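You operate a simulated robot arm through the tools that you are given. There is no shell and no other tool.

You run a simulated robot arm. Do the job below in one go: nothing can be reset, and whatever is moved stays where it is left.

Task
Calender the grey web down to 12 mm: one pass at 16, one back at 12.
Fine: fingers stay out of the nip; the web lies along the bed and ends there uncreased, crank let go.
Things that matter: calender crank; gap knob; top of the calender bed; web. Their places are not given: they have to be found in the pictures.

The check looks at the end state, three seconds after you hand in, the way a careful person would. Anything else that was tipped, shoved, dropped, spilled or broken makes it a failure.

Robot
A 7-joint arm with a three-finger gripper, fixed in place. Base frame: the origin is on the floor under the middle of its stand, x ahead of it, y to its left, z up. Lengths are in m, angles in degrees, forces in N, time in s.
It reaches about 1.342 m from its shoulder. Its first joint turns from -166.0 to 166.0 degrees. Payload 2.69 kg.
Tool frame: the origin (TCP) lies between the finger pads and is the grasp point; the fingertips stand 0.03 m ahead of it; z points along the fingers, y is the line along which they close. The gripper opens to 0.128 m; its body begins 0.117 m behind the TCP.
Orientation is that of the tool frame in the base frame, as [roll, pitch, yaw] about the fixed x, y, z axes, in that order (R = Rz(yaw) Ry(pitch) Rx(roll)). With the fingers straight down and closing along the base's y, the tool's x points along the base's -x, its y along +y and its z along -z.

Tools
- The arm moves only by the tool step_arm. Its argument "rows" is a list of rows, each a list of 7 numbers: the shift along the tool's x, y, z in m, then the turn, a rotation vector about the tool's x, y, z in degrees, then the gripper command, from -1 (shut) to 1 (fully open), values between in proportion. In form: [[tx, ty, tz, wx, wy, wz, jaw], ...]. A call has 1 to 20 rows; each row shifts and turns the commanded pose from where the row before left it, along the tool's axes as they then stand. Rows are played at 5 a second. More than 0.05 m and 8.6 degrees between two rows, or a gripper value outside its range, and nothing of the call is played. A pose out of reach is approached as far as the arm can. The call stops where the force on the tool passes 60 N (or 10 N more than at its start, if that is more) or the arm is blocked; 0.2 s more then pass. The fingers move at their own pace (about 0.127 m/s each) and stop on an object; they squeeze with about 30 N. The grip force told is the motor's: it shows also when the fingers shut on nothing. Time passes only in rows, and 0.2 s behind the last, so rows that do not move let the fingers close. It gives the time, the measured TCP pose, the force on the tool (base axes), the opening and the grip force at its end, in the units of the frame above (readings bear some noise), with the torque about the TCP (base axes, N m) and any sound that the robot's microphone picked up, and new pictures: "pictures" is both (left out), scene, wrist or none.
- Cameras (640 x 400 px; columns grow to the right, rows downward): "scene" is fixed at [0.0479, 0.5, 1.463]; the picture's right is [0.12, -0.99, 0.00], its down [-0.46, -0.06, -0.89] and it looks along [0.88, 0.11, -0.46] (base axes); focal length 233 px, centre (320, 200). "wrist" rides on the gripper at [0.058, 0.054, -0.131] in the tool frame; the picture's right is [-0.68, 0.74, 0.00], its down [-0.62, -0.57, -0.55] and it looks along [-0.40, -0.37, 0.84] (tool axes); focal length 234 px, centre (320, 200).
- raise_lower(by): moves the trunk up (or, below 0, down) by that many m; the arm rides with it, the base frame stays. It gives what a move gives, with no picture.
- probe_pixels(camera, pixels): there is no depth. For up to 12 entries [column, row, z] of the newest picture of that camera ("zoom" is the newest enlarged one), the place [x, y] in the base frame at which the ray of that pixel passes the height z, good to about 0.002 m. It takes no simulated time.
- enlarge(camera, box): a new picture of the part [left, top, right, bottom] of that camera's present view, enlarged. It takes no simulated time.
- hand_in(): hands the job in; it is judged then, once.

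Unless the task says otherwise, let go and move clear before handing in.

The tools are called after "Emit:" as a command line: name --pt "numbers of a row" for each row, then --argument value for the rest, lists and objects as JSON in quotes. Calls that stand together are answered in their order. step_arm: Moves the arm, as the interface text tells. Its arguments: {"type":"object","properties":{"rows":{"type":"array"},"pictures":{"type":"string","enum":["both","scene","wrist","none"]}},"required":["rows"]} The other tools are called the same way: raise_lower (by) moves the trunk up or down; probe_pixels (camera, pixels) gives the place at which the rays of pixels pass given heights; enlarge (camera, box) takes an enlarged picture of a part of a camera's view; hand_in () hands the job in.

At the start:

```text
time_s: 0.0
ee_pos: [0.5904, 0.2614, 1.401]
ee_rot: [180.0, 0.0, 179.9]
contact_force: [-0.3, 1.0, -0.2]
torque: [0.0, 0.0, -0.03]
opening: 0.1283
gripper_force: 0.1
trunk travel left (down, up): [-0.15, 0.2]
```

scene: 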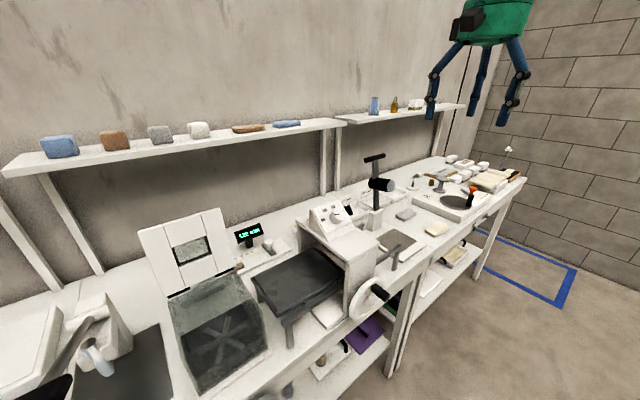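
wrist: 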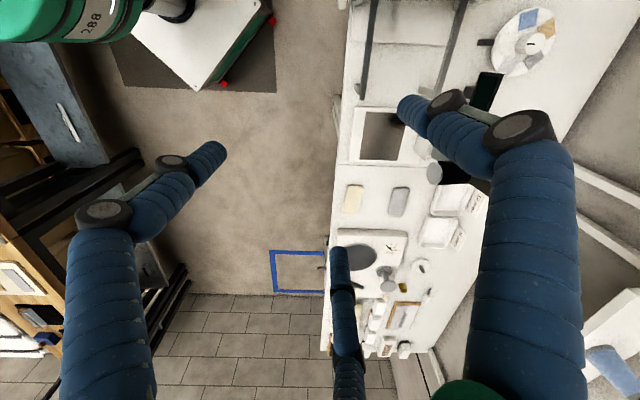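

The scene picture shows what looks like the calender near (340,240): a white housing with a hand wheel/crank at (370,300), a dark bed at (300,275), and a knob near (348,208). I'll enlarge these parts before moving anything.

Emit:
enlarge --camera "scene" --box '[240, 180, 440, 340]'

Emit:
enlarge --camera "scene" --box '[300, 190, 400, 252]'

Emit:
enlarge --camera "scene" --box '[380, 130, 540, 240]'

Emit:
enlarge --camera "scene" --box '[0, 190, 280, 400]'

```text
2.50 times, centred on (340, 260) of scene
```

zoom: 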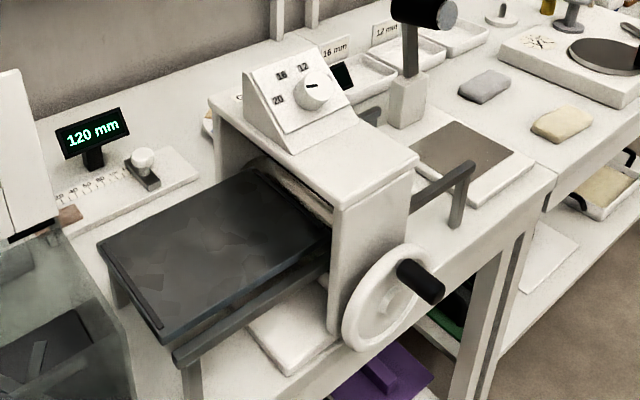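

```text
6.40 times, centred on (350, 221) of scene
```

zoom: 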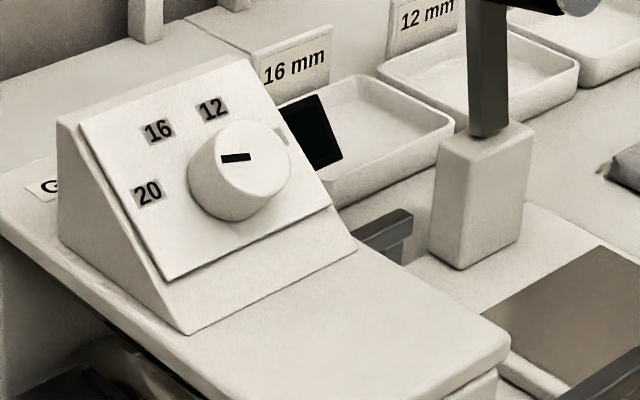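

```text
3.64 times, centred on (460, 185) of scene
```

zoom: 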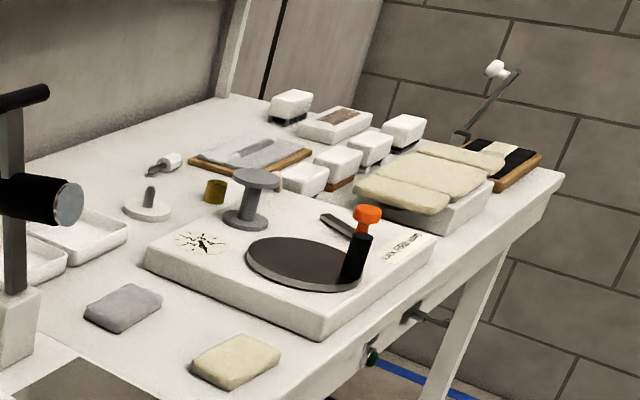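

```text
1.90 times, centred on (140, 295) of scene
```

zoom: 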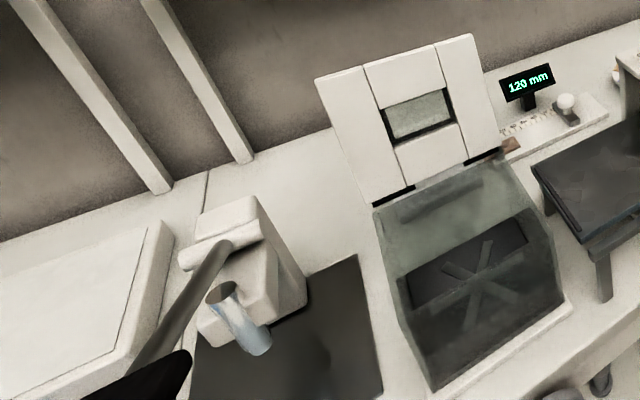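

The zoom shows a knob with 20/16/12 marks on the sloping panel at about (348,212), its pointer to the left (likely at 20), the crank grip at about (382,292), and a dark slab on the bed at (300,278). I'll triangulate heights by probing the same features in both cameras.

Emit:
probe_pixels --camera "scene" --pixels '[[405, 213, 0.8], [405, 213, 0.9], [405, 213, 1.0], [437, 229, 0.8], [437, 229, 0.9], [437, 229, 1.0], [348, 290, 0.9], [348, 290, 1.0], [382, 292, 0.9], [382, 292, 1.0], [337, 215, 1.1], [337, 215, 1.2]]'

Emit:
probe_pixels --camera "wrist" --pixels '[[399, 200, 0.8], [399, 200, 0.9], [399, 200, 1.0], [353, 198, 0.8], [353, 198, 0.9], [353, 198, 1.0]]'

Emit:
enlarge --camera "wrist" --box '[320, 60, 560, 280]'

```text
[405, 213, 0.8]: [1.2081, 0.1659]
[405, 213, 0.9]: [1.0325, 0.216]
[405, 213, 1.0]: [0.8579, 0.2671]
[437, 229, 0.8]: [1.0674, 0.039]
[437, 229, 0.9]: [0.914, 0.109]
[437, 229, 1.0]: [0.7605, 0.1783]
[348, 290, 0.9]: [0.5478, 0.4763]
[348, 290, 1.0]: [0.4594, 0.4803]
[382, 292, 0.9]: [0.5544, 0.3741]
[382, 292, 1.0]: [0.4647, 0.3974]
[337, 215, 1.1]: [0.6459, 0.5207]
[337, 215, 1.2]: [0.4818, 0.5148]
```

```text
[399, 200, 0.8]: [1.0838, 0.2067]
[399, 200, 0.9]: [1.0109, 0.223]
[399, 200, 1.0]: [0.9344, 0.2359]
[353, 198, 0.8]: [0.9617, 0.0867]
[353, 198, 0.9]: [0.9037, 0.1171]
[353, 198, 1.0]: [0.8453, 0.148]
```

```text
1.82 times, centred on (440, 170) of wrist
```

zoom: 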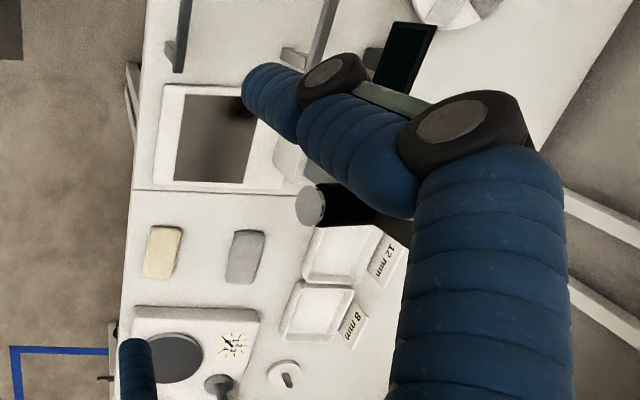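

Both cameras agree that the small slabs' tops lie at z ≈ 0.91, so the table top is about 0.89. I'll probe table edges and calender corners to learn how the table and the calender are oriented.

Emit:
probe_pixels --camera "scene" --pixels '[[432, 252, 0.89], [500, 203, 0.89], [522, 178, 0.89], [412, 236, 0.89], [375, 246, 0.89], [252, 278, 0.99], [278, 316, 0.99], [346, 263, 1.1], [380, 242, 1.1], [296, 219, 1.1], [328, 242, 1.1], [354, 226, 1.1]]'

Emit:
enlarge --camera "scene" --box '[320, 230, 440, 400]'

```text
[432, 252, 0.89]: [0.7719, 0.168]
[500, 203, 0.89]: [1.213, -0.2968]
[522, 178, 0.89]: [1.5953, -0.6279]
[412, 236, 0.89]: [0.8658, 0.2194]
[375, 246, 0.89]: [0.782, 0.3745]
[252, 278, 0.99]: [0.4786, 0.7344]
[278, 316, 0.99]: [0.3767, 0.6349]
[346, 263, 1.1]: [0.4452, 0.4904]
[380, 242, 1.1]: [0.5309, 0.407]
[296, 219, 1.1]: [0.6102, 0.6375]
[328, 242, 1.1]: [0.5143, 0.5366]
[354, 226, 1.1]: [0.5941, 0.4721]
```

```text
2.35 times, centred on (380, 315) of scene
```

zoom: 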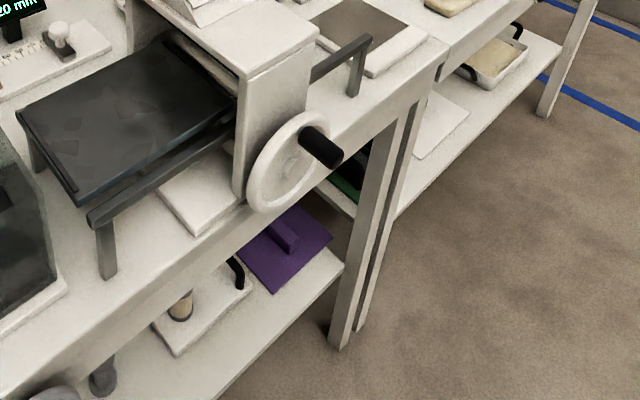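

The front edge runs along about (0.69,-0.72), so the table is turned about -46° and the crank side faces the robot. I'll bring the wrist camera back and turn it to look at the calender from the robot's side.

Emit:
step_arm --pt "0.0386 0.0143 0 0 0 0 1" --pt "0.0386 0.0143 0 0 0 0 1" --pt "0.0386 0.0143 0 0 0 0 1" --pt "0.0386 0.0143 0 0 0 0 1" --pt "0.0386 0.0143 0 0 0 0 1" --pt "0.0386 0.0143 0 0 0 0 1" --pt "0.0386 0.0143 0 0 0 0 1" --pt "0 0 0 0 0 -8 1" --pt "0 0 0 0 0 -8 1" --pt "0 0 0 0 0 -8 1" --pt "0 0 0 0 0 -8 1" --pt "0 0 0 0 0 -8 1" --pt "0 0 0 0 0 -8 1" --pt "0 0 0 0 0 -8 1" --pt "0 0 0 0 0 -8 1" --pt "0 0 0 0 0 -8 1" --pt "0 0 0 0 0 -8 1" --pt "0 0 0 0 0 -8 1"

```text
time_s: 3.8
ee_pos: [0.3175, 0.3619, 1.4017]
ee_rot: [-180.0, -0.1, -91.9]
contact_force: [-0.1, -0.6, 0.2]
torque: [0.01, -0.01, 0.01]
opening: 0.128
gripper_force: 0.0
trunk travel left (down, up): [-0.15, 0.2]
```

scene: 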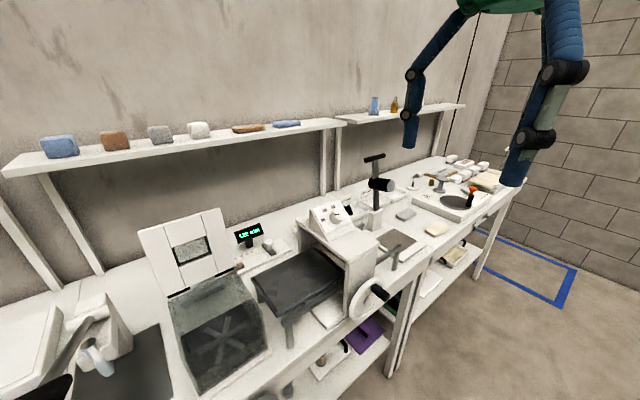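
wrist: 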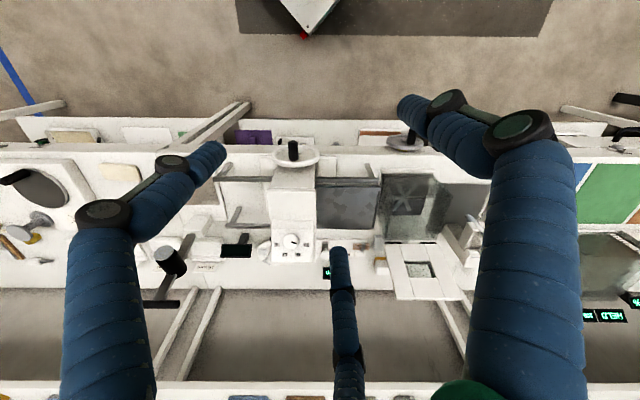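

The wrist camera now sees the calender at (295,195), upside down, with the crank at (294,155), bed to either side, and a grey sheet at (348,205). I'll enlarge it.

Emit:
enlarge --camera "wrist" --box '[200, 130, 400, 280]'

Emit:
enlarge --camera "wrist" --box '[250, 210, 340, 270]'

Emit:
enlarge --camera "wrist" --box '[300, 150, 400, 240]'

```text
2.67 times, centred on (300, 205) of wrist
```

zoom: 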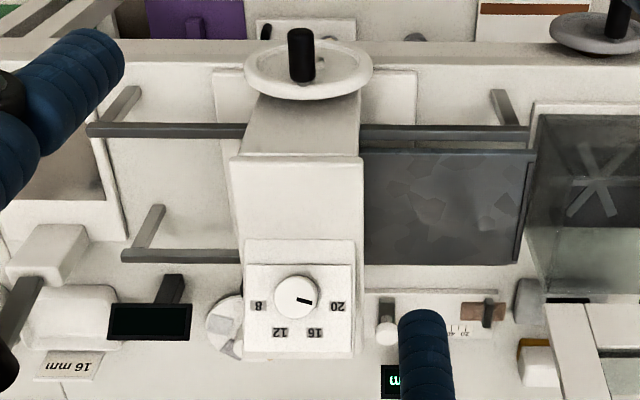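

```text
6.67 times, centred on (295, 240) of wrist
```

zoom: 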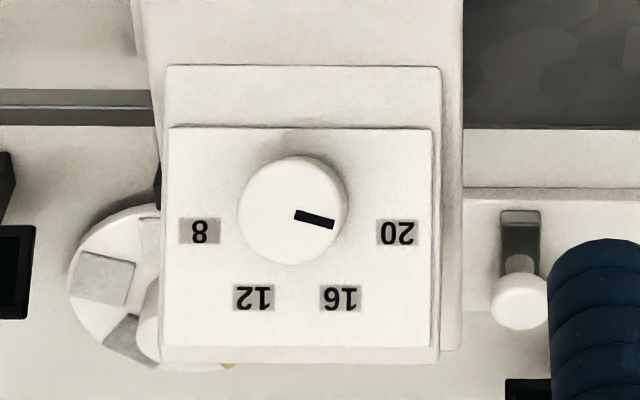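

```text
4.44 times, centred on (350, 195) of wrist
```

zoom: 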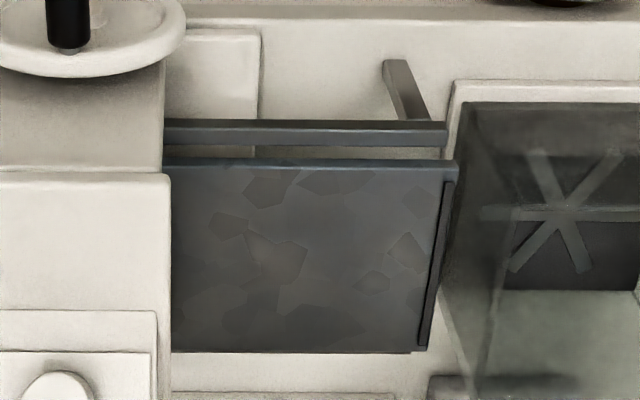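

The knob points at 20, with 16, 12 and 8 spaced about 50° apart round the dial, and a patchy grey sheet lies on the left side of the bed. I'll triangulate the bed, knob and crank between the two cameras.

Emit:
probe_pixels --camera "wrist" --pixels '[[381.1, 186, 0.95], [381.1, 186, 1.0], [381.1, 186, 1.05], [374.1, 229.2, 0.95], [374.1, 229.2, 1.0], [374.1, 229.2, 1.05], [293.1, 151, 0.95], [293.1, 151, 1.0], [293.1, 151, 1.05], [291, 241.5, 1.1], [291, 241.5, 1.15], [291, 241.5, 1.2]]'

Emit:
probe_pixels --camera "scene" --pixels '[[278, 316, 0.95], [278, 316, 1.0], [278, 316, 1.05], [252, 278, 0.95], [252, 278, 1.0], [252, 278, 1.05], [390, 296, 0.95], [390, 296, 1.0], [390, 296, 1.05], [339, 215, 1.1], [339, 215, 1.15], [339, 215, 1.2]]'

Emit:
enlarge --camera "scene" --box '[360, 260, 410, 320]'

Emit:
enlarge --camera "scene" --box '[240, 240, 350, 330]'

```text
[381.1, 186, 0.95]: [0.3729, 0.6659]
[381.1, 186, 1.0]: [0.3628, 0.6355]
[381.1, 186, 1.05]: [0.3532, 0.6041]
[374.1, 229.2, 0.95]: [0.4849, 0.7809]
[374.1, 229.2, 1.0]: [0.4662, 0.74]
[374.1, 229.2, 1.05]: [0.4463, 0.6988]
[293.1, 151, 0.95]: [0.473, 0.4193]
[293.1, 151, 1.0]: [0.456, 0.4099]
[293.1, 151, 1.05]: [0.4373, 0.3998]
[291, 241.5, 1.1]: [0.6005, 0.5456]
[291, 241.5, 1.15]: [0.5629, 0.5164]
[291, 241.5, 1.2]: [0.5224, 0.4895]
```

```text
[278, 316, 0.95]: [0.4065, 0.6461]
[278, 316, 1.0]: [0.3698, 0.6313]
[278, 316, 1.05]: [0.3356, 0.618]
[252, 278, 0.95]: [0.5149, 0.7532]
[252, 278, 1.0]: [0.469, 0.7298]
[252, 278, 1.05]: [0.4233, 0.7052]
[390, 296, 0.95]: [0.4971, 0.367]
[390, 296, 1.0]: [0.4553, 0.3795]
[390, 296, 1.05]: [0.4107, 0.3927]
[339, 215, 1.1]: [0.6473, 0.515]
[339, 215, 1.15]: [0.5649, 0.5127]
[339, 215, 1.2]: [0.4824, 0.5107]
```

```text
6.67 times, centred on (385, 290) of scene
```

zoom: 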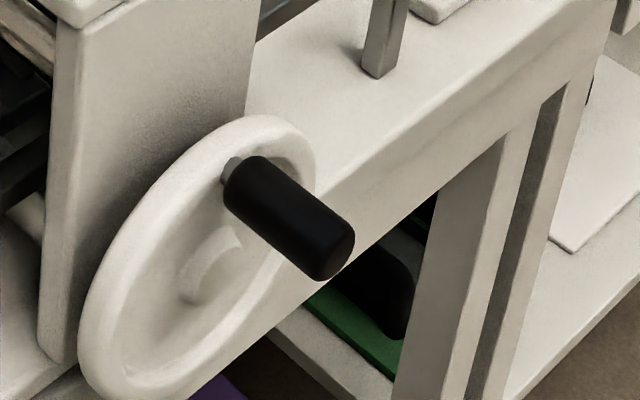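

```text
4.44 times, centred on (295, 285) of scene
```

zoom: 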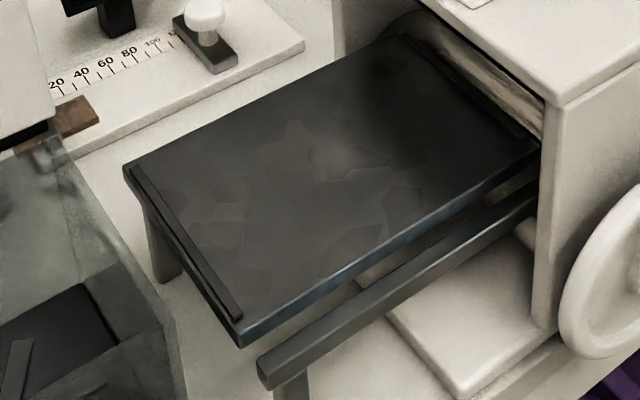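

The dark plate on the left has a raised bar at each end, so it is the empty moving bed (top z ≈ 0.997). The web is probably the 20 mm grey slab on the right at (405,213). I'll move the wrist camera over the right half of the table to check it.

Emit:
step_arm --pt "0.0272 -0.0371 0 0 0 0 1" --pt "0.0272 -0.0371 0 0 0 0 1" --pt "0.0272 -0.0371 0 0 0 0 1" --pt "0.0272 -0.0371 0 0 0 0 1" --pt "0.0272 -0.0371 0 0 0 0 1" --pt "0.0272 -0.0371 0 0 0 0 1" --pt "0.0272 -0.0371 0 0 0 0 1" --pt "0.0272 -0.0371 0 0 0 0 1" --pt "0.0272 -0.0371 0 0 0 0 1" --pt "0.0272 -0.0371 0 0 0 0 1" --pt "0.0272 -0.0371 0 0 0 0 1" --pt "0.0272 -0.0371 0 0 0 0 1" --pt "0.0272 -0.0371 0 0 0 0 1"

```text
time_s: 6.6
ee_pos: [0.7903, -0.0094, 1.4039]
ee_rot: [179.9, 0.0, -92.1]
contact_force: [-0.1, 0.1, 0.0]
torque: [0.0, 0.0, 0.05]
opening: 0.1281
gripper_force: 0.0
trunk travel left (down, up): [-0.15, 0.2]
```

scene: 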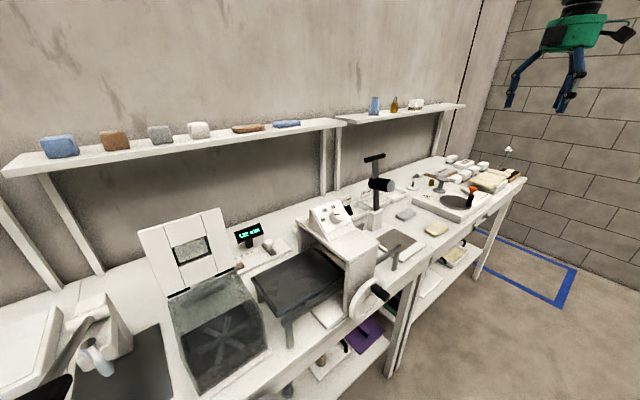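
wrist: 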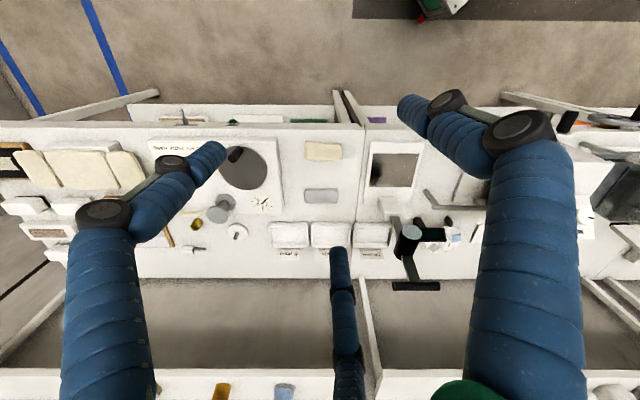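

Emit:
enlarge --camera "wrist" --box '[240, 120, 460, 300]'

Emit:
enlarge --camera "wrist" --box '[0, 120, 280, 280]'

Emit:
enlarge --camera "wrist" --box '[290, 135, 360, 215]'

```text
2.22 times, centred on (350, 210) of wrist
```

zoom: 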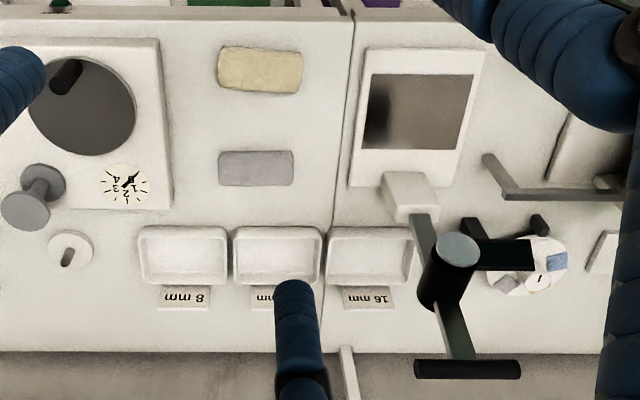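

```text
2.29 times, centred on (140, 200) of wrist
```

zoom: 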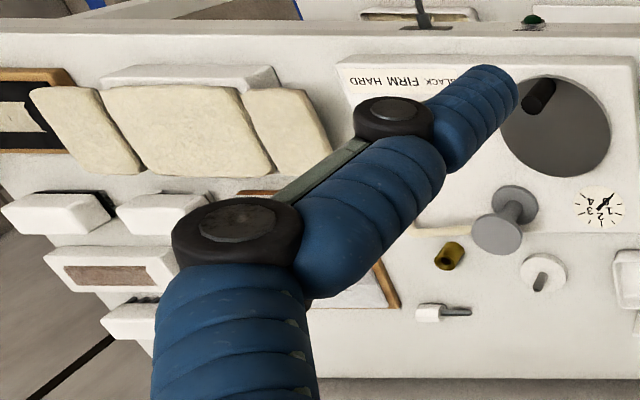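

```text
5.00 times, centred on (325, 175) of wrist
```

zoom: 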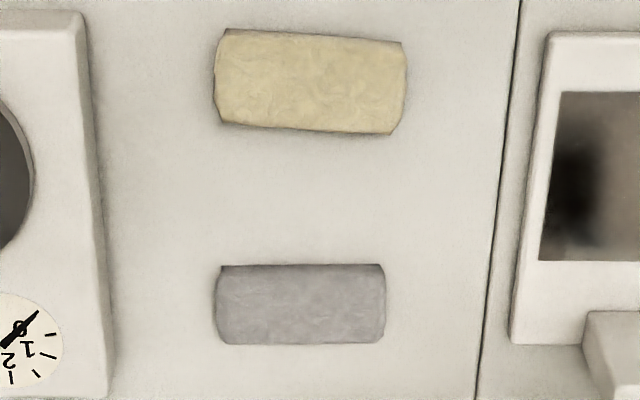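

The grey slab (wrist px about (305–338, 188–204)) is the web, lying next to a yellow one. I'll triangulate its size and pose with the new view, along with the pieces of the press and calender that I must not hit.

Emit:
probe_pixels --camera "wrist" --pixels '[[305, 188.2, 0.91], [337.6, 187.8, 0.91], [338, 203.6, 0.91], [304.4, 203.6, 0.91], [321.3, 196, 0.89], [321.3, 196, 0.91], [305, 155, 0.91], [341, 157, 0.91], [407, 232, 1.2], [407, 232, 1.1]]'

Emit:
enlarge --camera "scene" --box '[380, 195, 460, 245]'

Emit:
enlarge --camera "scene" --box '[340, 140, 420, 260]'

```text
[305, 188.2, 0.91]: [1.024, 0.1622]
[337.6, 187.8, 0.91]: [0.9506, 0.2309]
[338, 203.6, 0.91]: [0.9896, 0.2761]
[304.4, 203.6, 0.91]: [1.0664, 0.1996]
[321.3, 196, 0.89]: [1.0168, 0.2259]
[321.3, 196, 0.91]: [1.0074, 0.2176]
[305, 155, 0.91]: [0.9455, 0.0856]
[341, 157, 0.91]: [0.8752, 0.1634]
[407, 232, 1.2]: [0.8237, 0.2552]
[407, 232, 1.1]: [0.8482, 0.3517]
```

```text
8.00 times, centred on (420, 220) of scene
```

zoom: 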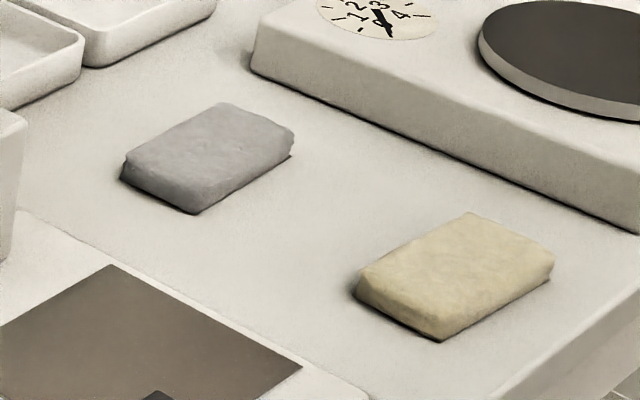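

```text
3.33 times, centred on (380, 200) of scene
```

zoom: 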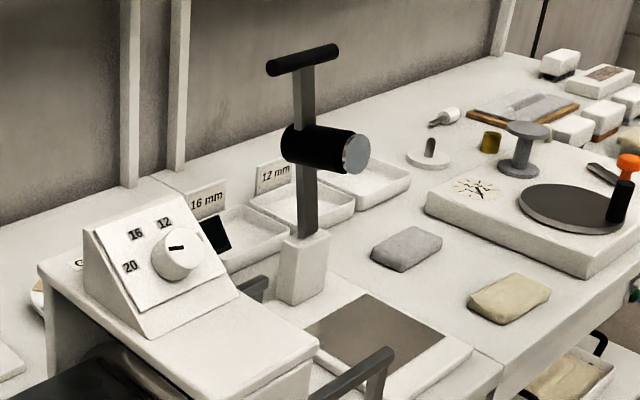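

The web measures about 0.10 × 0.058 m and lies at about (1.007, 0.218) with its long side at -44°, roughly along the table. I'll move above it at the present height and turn the gripper so that the fingers close across its short side.

Emit:
step_arm --pt "-0.0335 -0.0298 0 0 0 0 1" --pt "-0.0335 -0.0298 0 0 0 0 1" --pt "-0.0335 -0.0298 0 0 0 0 1" --pt "-0.0335 -0.0298 0 0 0 0 1" --pt "-0.0335 -0.0298 0 0 0 0 1" --pt "-0.0335 -0.0298 0 0 0 0 1" --pt "-0.0335 -0.0298 0 0 0 0 1" --pt "0 0 0 0 0 -8 1" --pt "0 0 0 0 0 -8 1" --pt "0 0 0 0 0 -8 1" --pt "0 0 0 0 0 -8 0.5" --pt "0 0 0 0 0 -8 0.5" --pt "0 0 0 0 0 -8 0.5" --pt "0 0 0 0 0 0 0.5"

```text
time_s: 9.6
ee_pos: [0.9663, 0.1968, 1.3908]
ee_rot: [180.0, -0.1, -44.0]
contact_force: [-0.7, 0.4, 0.6]
torque: [0.01, -0.08, 0.03]
opening: 0.0959
gripper_force: 0.1
out of reach, approached as far as the arm can: row 6, 7
trunk travel left (down, up): [-0.15, 0.2]
```

scene: 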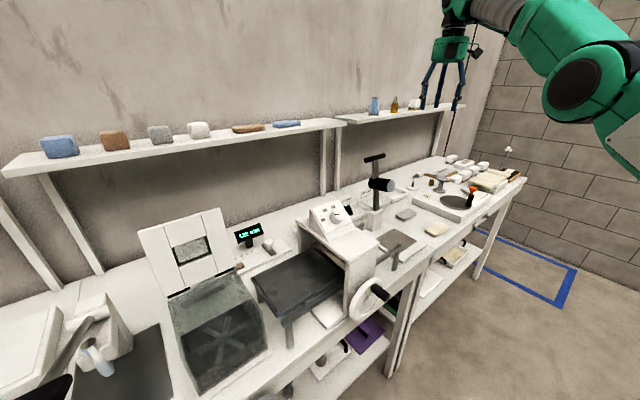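
wrist: 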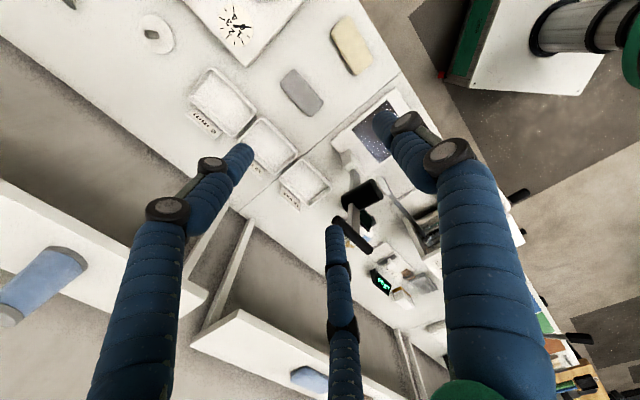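

The high pose was slightly out of reach (the arm stopped at (0.966, 0.197)), and the web now shows at wrist (302,92). Before descending I'll triangulate the press's T-bar at wrist (352,236)/scene (375,157) to be sure it's clear.

Emit:
probe_pixels --camera "wrist" --pixels '[[352, 236, 1.15], [352, 236, 1.2], [352, 236, 1.25], [302, 92, 0.91], [385, 280, 1.0]]'

Emit:
probe_pixels --camera "scene" --pixels '[[375, 157, 1.15], [375, 157, 1.2], [375, 157, 1.25], [388, 186, 1.1], [388, 186, 1.15]]'

Emit:
enlarge --camera "wrist" --box '[180, 20, 420, 170]'

```text
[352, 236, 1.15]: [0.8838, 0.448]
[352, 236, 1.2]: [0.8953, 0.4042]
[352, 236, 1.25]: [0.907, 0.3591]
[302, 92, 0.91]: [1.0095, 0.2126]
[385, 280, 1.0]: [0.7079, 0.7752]
```

```text
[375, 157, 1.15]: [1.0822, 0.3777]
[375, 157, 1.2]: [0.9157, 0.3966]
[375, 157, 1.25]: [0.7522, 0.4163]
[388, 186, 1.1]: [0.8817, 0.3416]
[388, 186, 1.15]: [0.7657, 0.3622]
```

```text
2.67 times, centred on (300, 95) of wrist
```

zoom: 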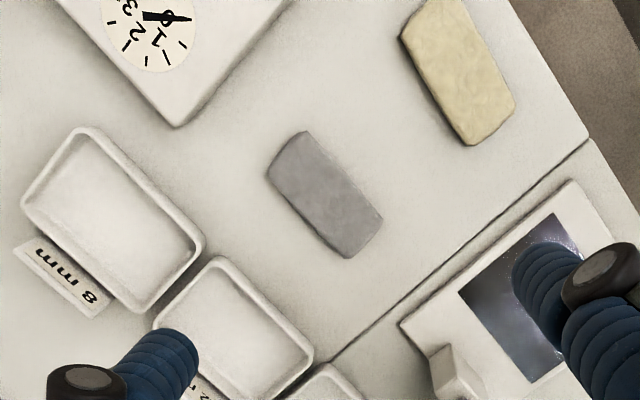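

The press T-bar is at about (0.90, 0.40, 1.20), some 0.21 m from the web, so a straight descent over the web is clear. I'll descend 0.2 m and re-read the pose.

Emit:
step_arm --pt "0 0 0.05 0 0 0 0.5" --pt "0 0 0.05 0 0 0 0.5" --pt "0 0 0.05 0 0 0 0.5" --pt "0 0 0.05 0 0 0 0.5" --pt "0 0 0 0 0 0 0.5"

```text
time_s: 10.8
ee_pos: [0.9679, 0.1994, 1.1876]
ee_rot: [179.8, 0.1, -44.0]
contact_force: [0.5, -0.3, -0.9]
torque: [-0.03, 0.08, 0.01]
opening: 0.0961
gripper_force: 0.2
trunk travel left (down, up): [-0.15, 0.2]
```

scene: 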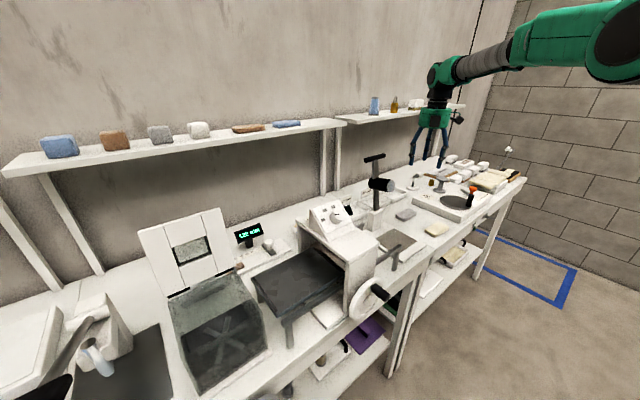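
wrist: 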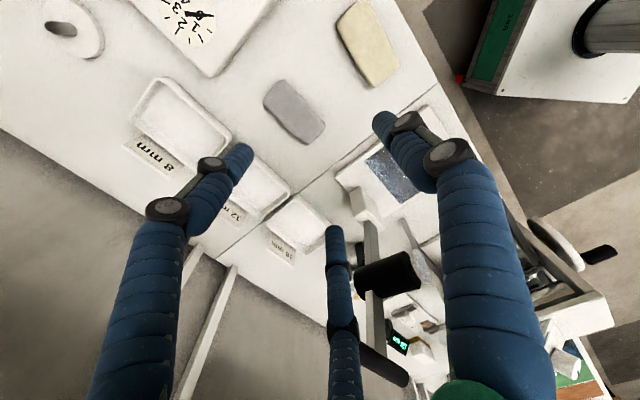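

The commanded pose follows what the arm reached, and the web at wrist (293,110) is now 0.04 m ahead. I'll look at the finger layout before closing on anything.

Emit:
enlarge --camera "scene" --box '[390, 50, 480, 210]'

Emit:
enlarge --camera "wrist" --box '[200, 60, 440, 260]'

Emit:
probe_pixels --camera "wrist" --pixels '[[275, 80, 0.915], [263, 102, 0.915], [306, 144, 0.915], [325, 122, 0.915], [294, 112, 0.915]]'

```text
2.50 times, centred on (435, 130) of scene
```

zoom: 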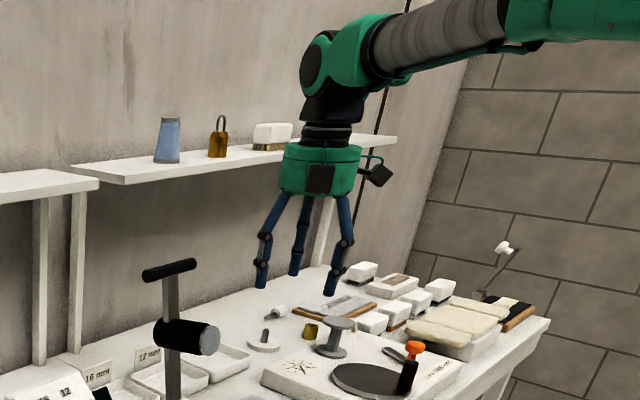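

```text
2.00 times, centred on (320, 160) of wrist
```

zoom: 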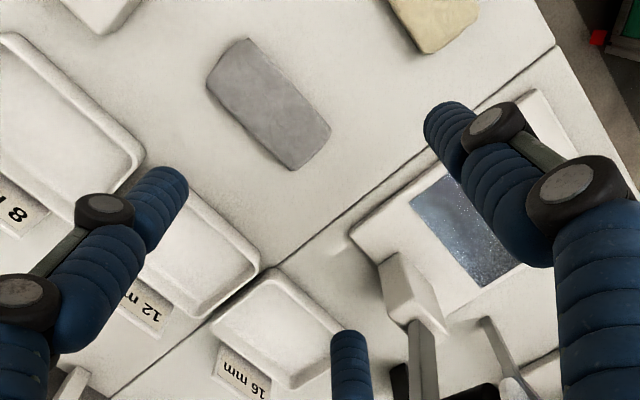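

```text
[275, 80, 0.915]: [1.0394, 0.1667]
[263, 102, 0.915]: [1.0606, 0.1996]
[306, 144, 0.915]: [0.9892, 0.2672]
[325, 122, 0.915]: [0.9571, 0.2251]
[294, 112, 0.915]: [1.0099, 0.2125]
```

The hand has three fingers at about 120°, with the single finger on tool +y. I'll close part way and then fully in the air to learn how the tips move before choosing a grasp.

Emit:
step_arm --pt "0 0 0 0 0 0 0.09" --pt "0 0 0 0 0 0 0.09" --pt "0 0 0 0 0 0 0.09" --pictures "wrist"

Emit:
step_arm --pt "0 0 0 0 0 0 -1" --pt "0 0 0 0 0 0 -1" --pt "0 0 0 0 0 0 -1" --pt "0 0 0 0 0 0 -1" --pictures "both"

```text
time_s: 11.6
ee_pos: [0.968, 0.1973, 1.1904]
ee_rot: [-180.0, 0.0, -44.0]
contact_force: [0.7, -1.1, 0.2]
torque: [0.0, -0.02, -0.04]
opening: 0.0701
gripper_force: 0.1
trunk travel left (down, up): [-0.15, 0.2]
```

wrist: 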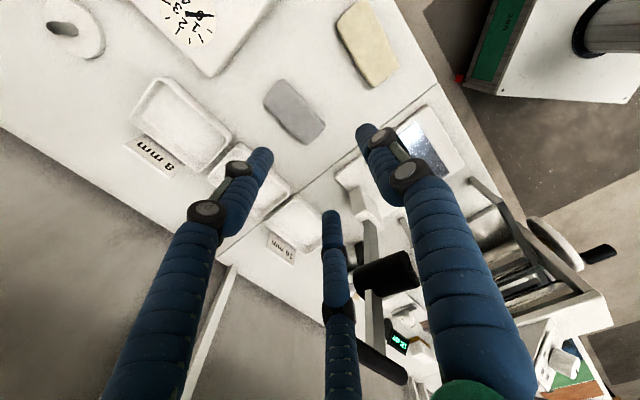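

```text
time_s: 12.6
ee_pos: [0.9672, 0.1981, 1.1895]
ee_rot: [180.0, 0.0, -44.1]
contact_force: [-0.3, 0.0, -1.0]
torque: [-0.02, -0.02, 0.02]
opening: 0.0019
gripper_force: 30.2
trunk travel left (down, up): [-0.15, 0.2]
```

scene: 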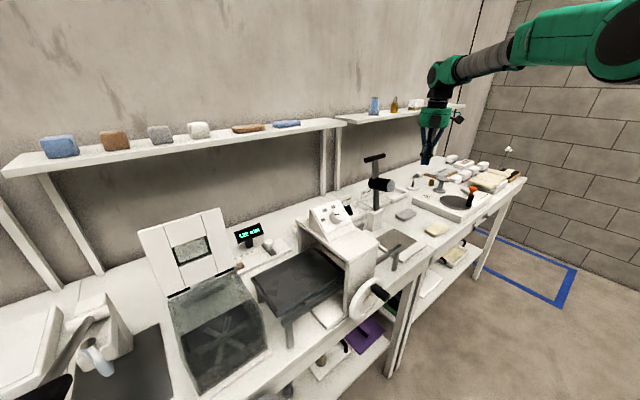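
wrist: 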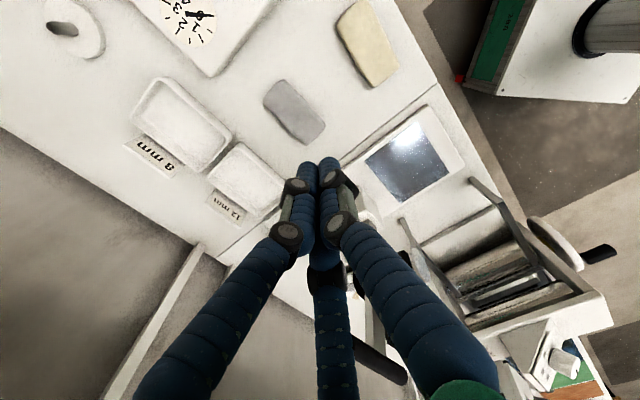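

The fingers close radially towards one point. So the best grasp is the opposed pair pinching across the web's width with the single finger at its end, which means turning the tool to yaw -133° and offsetting the TCP to (0.997, 0.226). I'll turn, reopen and come down part of the way.

Emit:
step_arm --pt "0.0015 -0.0402 0 0 0 0 0.56" --pt "0 0 0 0 0 8.09 0.56" --pt "0 0 0 0 0 8.09 0.56" --pt "0 0 0 0 0 8.09 0.56" --pt "0 0 0 0 0 8.09 0.56" --pt "0 0 0 0 0 8.09 0.56" --pt "0 0 0 0 0 8.09 0.56" --pt "0 0 0 0 0 8.09 0.56" --pt "0 0 0 0 0 8.09 0.56" --pt "0 0 0 0 0 8.09 0.56" --pt "0 0 0 0 0 8.09 0.56" --pt "0 0 0 0 0 8.09 0.56" --pt "0 0 0.045 0 0 0 0.56" --pt "0 0 0.045 0 0 0 0.56" --pt "0 0 0.045 0 0 0 0.56" --pt "0 0 0.045 0 0 0 0.56" --pt "0 0 0 0 0 0 0.56"

```text
time_s: 16.2
ee_pos: [1.001, 0.2251, 1.007]
ee_rot: [-179.9, -0.1, -132.9]
contact_force: [0.2, -0.4, -0.1]
torque: [-0.02, 0.05, 0.0]
opening: 0.0997
gripper_force: 0.1
trunk travel left (down, up): [-0.15, 0.2]
```

scene: 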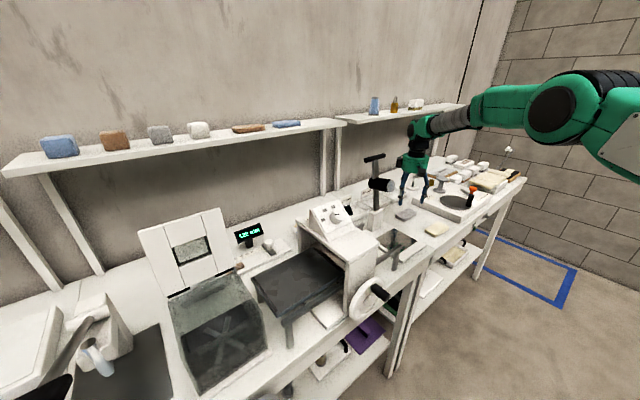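
wrist: 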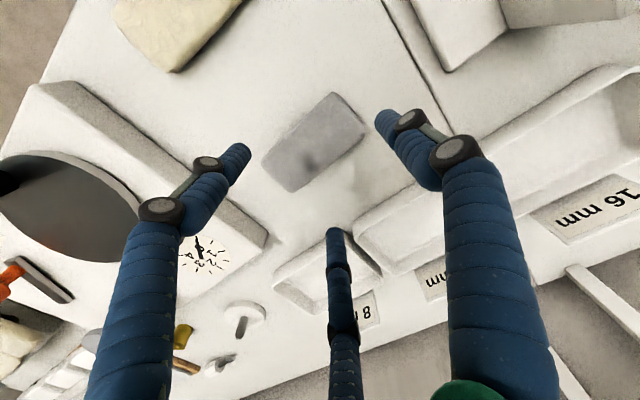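

The web at wrist (314,142) now lies with its long side towards the right-hand finger, as intended. I'll check the web outline at this closer range before the final descent.

Emit:
enlarge --camera "wrist" --box '[230, 70, 400, 210]'

Emit:
probe_pixels --camera "wrist" --pixels '[[262, 158, 0.91], [333, 93, 0.91], [367, 127, 0.91], [290, 192, 0.91], [240, 150, 0.977], [384, 115, 0.977], [333, 232, 0.977]]'

```text
2.86 times, centred on (315, 140) of wrist
```

zoom: 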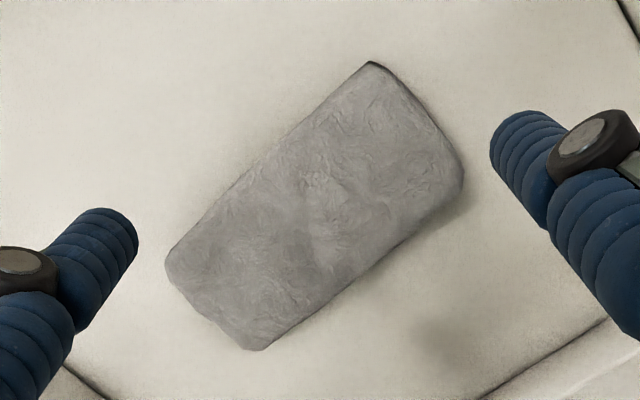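

```text
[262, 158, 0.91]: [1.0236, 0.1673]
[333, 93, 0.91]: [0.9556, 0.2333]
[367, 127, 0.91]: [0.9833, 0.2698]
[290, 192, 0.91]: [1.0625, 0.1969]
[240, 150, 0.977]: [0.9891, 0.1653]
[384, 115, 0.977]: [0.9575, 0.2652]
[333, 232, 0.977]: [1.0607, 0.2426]
```

The web's centre is (1.006, 0.217), at -43.4°, so I need a small shift of (+0.003, +0.009) in the tool frame. I'll make it while descending to TCP z ≈ 0.93 (tips about 0.90), in small steps near the bottom.

Emit:
step_arm --pt "0.0027 0.0085 0 0 0 0 0.56" --pt "0 0 0.03 0 0 0 0.56" --pt "0 0 0.03 0 0 0 0.56" --pt "0 0 0.01 0 0 0 0.56" --pt "0 0 0.005 0 0 0 0.56" --pt "0 0 0 0 0 0 0.56"

```text
time_s: 17.6
ee_pos: [0.9907, 0.2282, 0.9329]
ee_rot: [179.9, 0.0, -133.0]
contact_force: [-0.1, 0.7, -0.4]
torque: [-0.03, 0.0, -0.03]
opening: 0.0999
gripper_force: 0.1
trunk travel left (down, up): [-0.15, 0.2]
```

scene: 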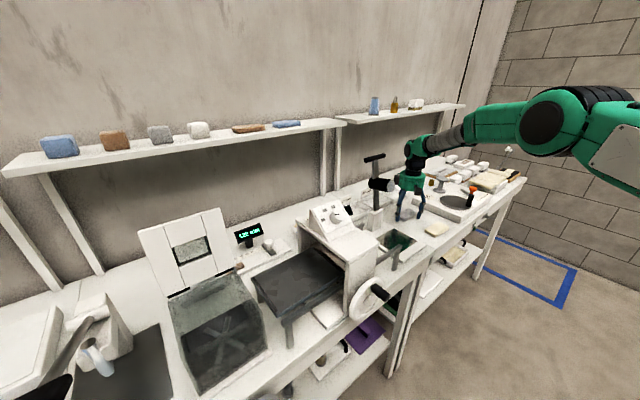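
wrist: 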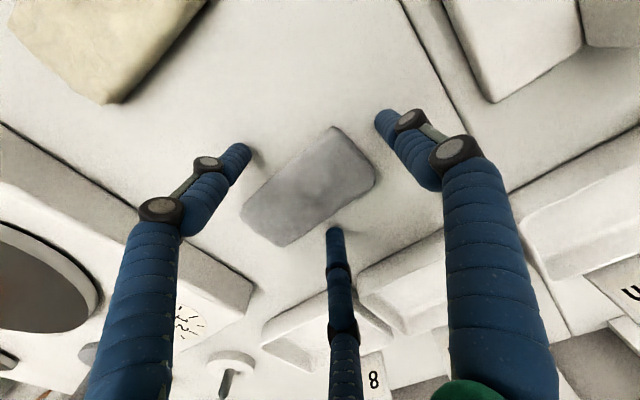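

Web corners are at wrist (243,210), (333,127), (374,178), (280,246), with the left and lower fingertips on either side of it. I'll check the numbers before lowering the last bit.

Emit:
probe_pixels --camera "wrist" --pixels '[[243, 208, 0.908], [333, 127, 0.908], [374, 178, 0.908], [281, 246, 0.908], [246, 150, 0.903], [383, 113, 0.903], [333, 230, 0.903]]'

Emit:
enlarge --camera "wrist" --box '[220, 90, 420, 260]'

Emit:
enlarge --camera "scene" --box '[370, 150, 450, 240]'

```text
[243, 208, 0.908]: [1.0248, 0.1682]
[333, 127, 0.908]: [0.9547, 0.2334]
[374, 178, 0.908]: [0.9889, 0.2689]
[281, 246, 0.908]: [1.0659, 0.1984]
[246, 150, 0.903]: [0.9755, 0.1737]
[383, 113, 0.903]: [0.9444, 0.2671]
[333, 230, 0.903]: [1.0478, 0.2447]
```

```text
2.35 times, centred on (320, 175) of wrist
```

zoom: 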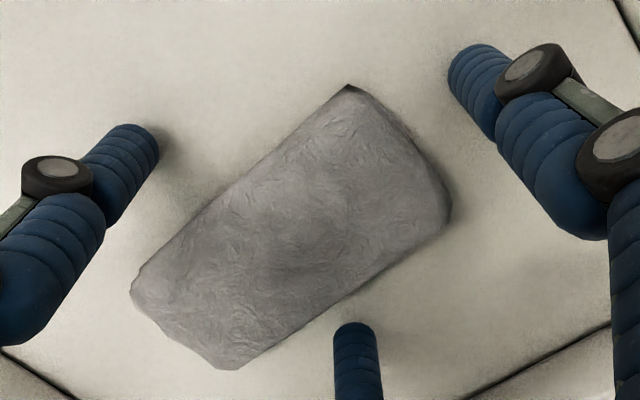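

```text
4.44 times, centred on (410, 195) of scene
```

zoom: 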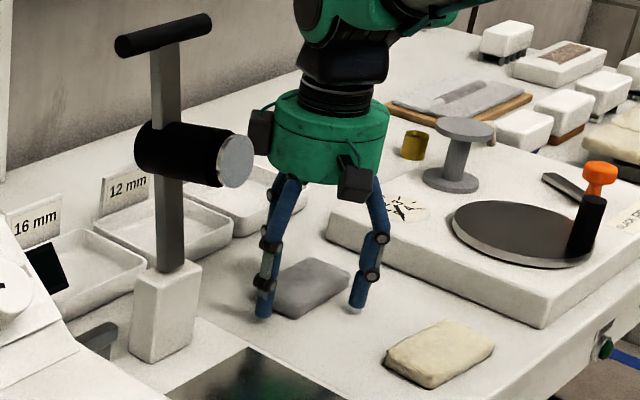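

The web's centre sits at tool (-0.0045, -0.021), nearly where I want it. I'll nudge the TCP by (-0.0045, -0.003), go down 8 mm, and close on the web.

Emit:
step_arm --pt "-0.0045 -0.003 0 0 0 0 0.56" --pt "0 0 0.004 0 0 0 0.56" --pt "0 0 0.004 0 0 0 0.56" --pt "0 0 0 0 0 0 0.56" --pictures "wrist"

```text
time_s: 18.6
ee_pos: [0.9932, 0.2314, 0.9253]
ee_rot: [180.0, 0.0, -133.0]
contact_force: [0.4, -0.8, 1.3]
torque: [0.01, 0.02, -0.01]
opening: 0.0998
gripper_force: 0.0
trunk travel left (down, up): [-0.15, 0.2]
```

wrist: 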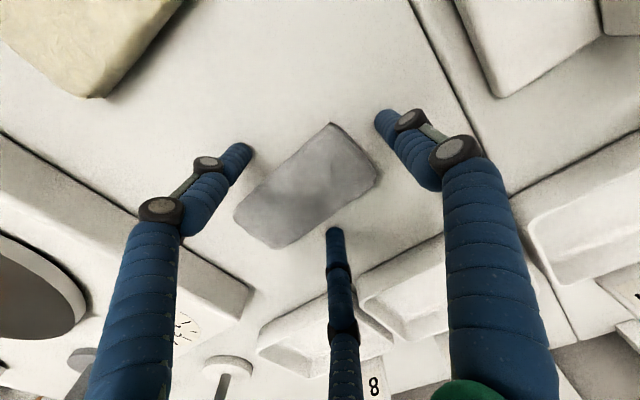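

The tips are now about 0.895 high. I'll verify the centring once more from this picture before closing.

Emit:
enlarge --camera "wrist" --box '[210, 90, 410, 260]'

Emit:
probe_pixels --camera "wrist" --pixels '[[235, 215, 0.908], [333, 122, 0.908], [379, 178, 0.908], [277, 250, 0.908], [246, 150, 0.895], [383, 113, 0.895], [333, 230, 0.895]]'

```text
2.35 times, centred on (310, 175) of wrist
```

zoom: 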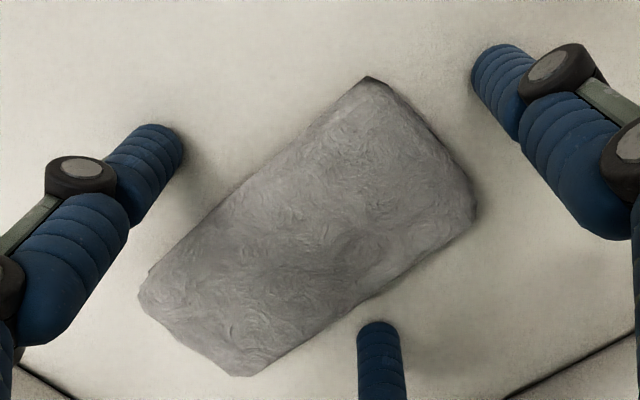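

```text
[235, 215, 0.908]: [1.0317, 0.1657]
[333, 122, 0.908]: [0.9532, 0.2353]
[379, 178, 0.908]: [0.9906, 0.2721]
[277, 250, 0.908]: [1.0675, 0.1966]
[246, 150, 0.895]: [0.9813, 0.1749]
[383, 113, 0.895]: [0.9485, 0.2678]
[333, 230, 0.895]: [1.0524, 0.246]
```

The web is within about 2 mm of centre between the finger pair, so I'll close on it now, with rows that hold still while the fingers move.

Emit:
step_arm --pt "-0.002 0 0 0 0 0 0.3" --pt "0 0 0 0 0 0 0.1" --pt "0 0 0 0 0 0 0.0" --pt "0 0 0 0 0 0 -0.2" --pt "0 0 0 0 0 0 -0.2" --pictures "wrist"

```text
time_s: 19.8
ee_pos: [0.9951, 0.231, 0.9291]
ee_rot: [-179.9, 0.1, -133.0]
contact_force: [-3.2, 3.5, 27.1]
torque: [0.19, 0.71, -0.07]
opening: 0.0645
gripper_force: 30.1
trunk travel left (down, up): [-0.15, 0.2]
```

wrist: 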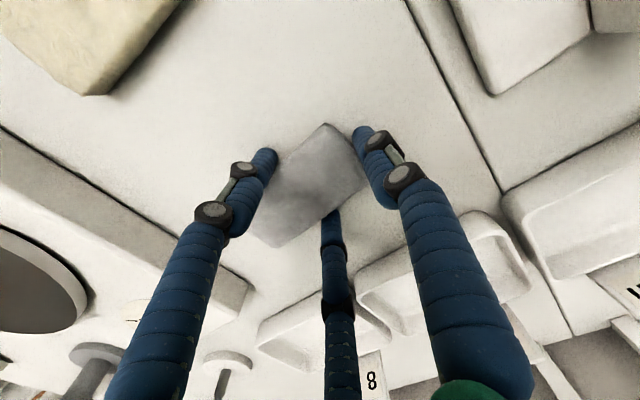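

The fingers hold the web (opening 0.0645, grip 30 N), and the 27 N upward force says the tips press on the table. I'll lift gently and check that the web comes along.

Emit:
step_arm --pt "0 0 -0.005 0 0 0 -0.2" --pt "0 0 -0.01 0 0 0 -0.2" --pt "0 0 -0.02 0 0 0 -0.2" --pt "0 0 -0.03 0 0 0 -0.2" --pt "0 0 0 0 0 0 -0.2"

```text
time_s: 21.0
ee_pos: [0.9941, 0.2324, 0.9924]
ee_rot: [180.0, -0.1, -132.9]
contact_force: [-0.7, -0.5, -0.4]
torque: [0.01, -0.02, -0.03]
opening: 0.064
gripper_force: 29.1
trunk travel left (down, up): [-0.15, 0.2]
```

scene: 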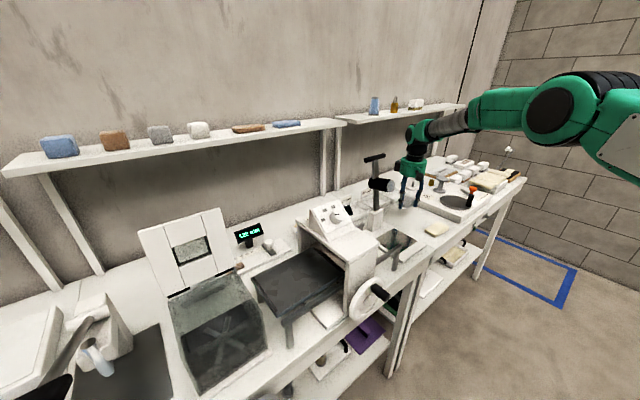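
wrist: 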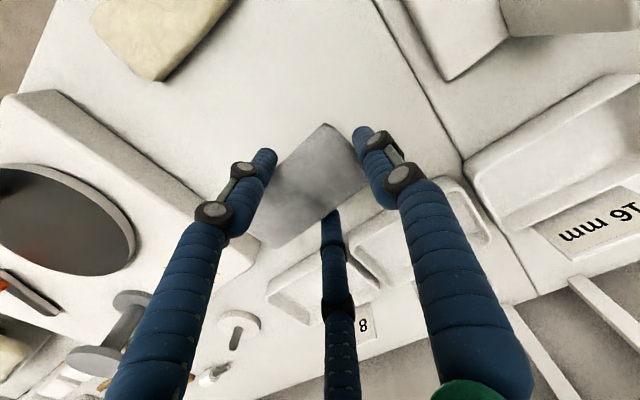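

The web is held securely. Now I need the exact bed geometry, so I'll enlarge the bed in the scene picture and probe its corners at z ≈ 0.997.

Emit:
enlarge --camera "scene" --box '[295, 230, 365, 290]'

Emit:
enlarge --camera "scene" --box '[245, 245, 315, 330]'

Emit:
probe_pixels --camera "scene" --pixels '[[251.1, 277.8, 0.997], [277, 315.4, 0.997], [313, 247.2, 0.997], [345.7, 270.4, 0.997], [398, 243, 0.98], [405, 248, 0.98]]'

```text
6.67 times, centred on (330, 260) of scene
```

zoom: 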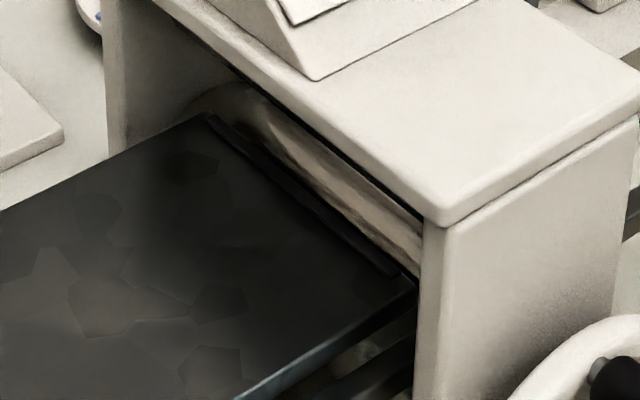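

```text
4.71 times, centred on (280, 288) of scene
```

zoom: 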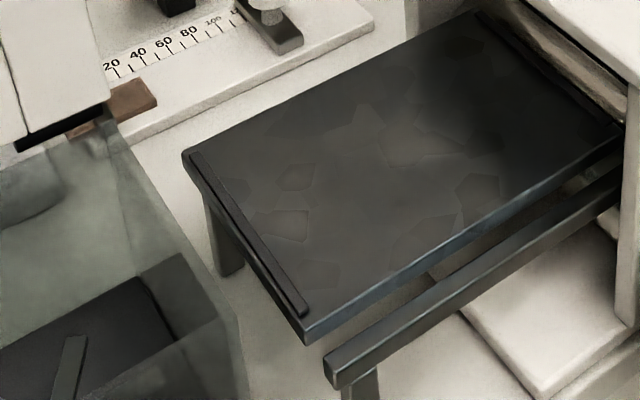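

```text
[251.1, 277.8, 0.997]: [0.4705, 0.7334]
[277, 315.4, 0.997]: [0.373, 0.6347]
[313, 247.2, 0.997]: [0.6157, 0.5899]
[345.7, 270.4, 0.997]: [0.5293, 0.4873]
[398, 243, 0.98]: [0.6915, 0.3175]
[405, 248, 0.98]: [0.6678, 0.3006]
```

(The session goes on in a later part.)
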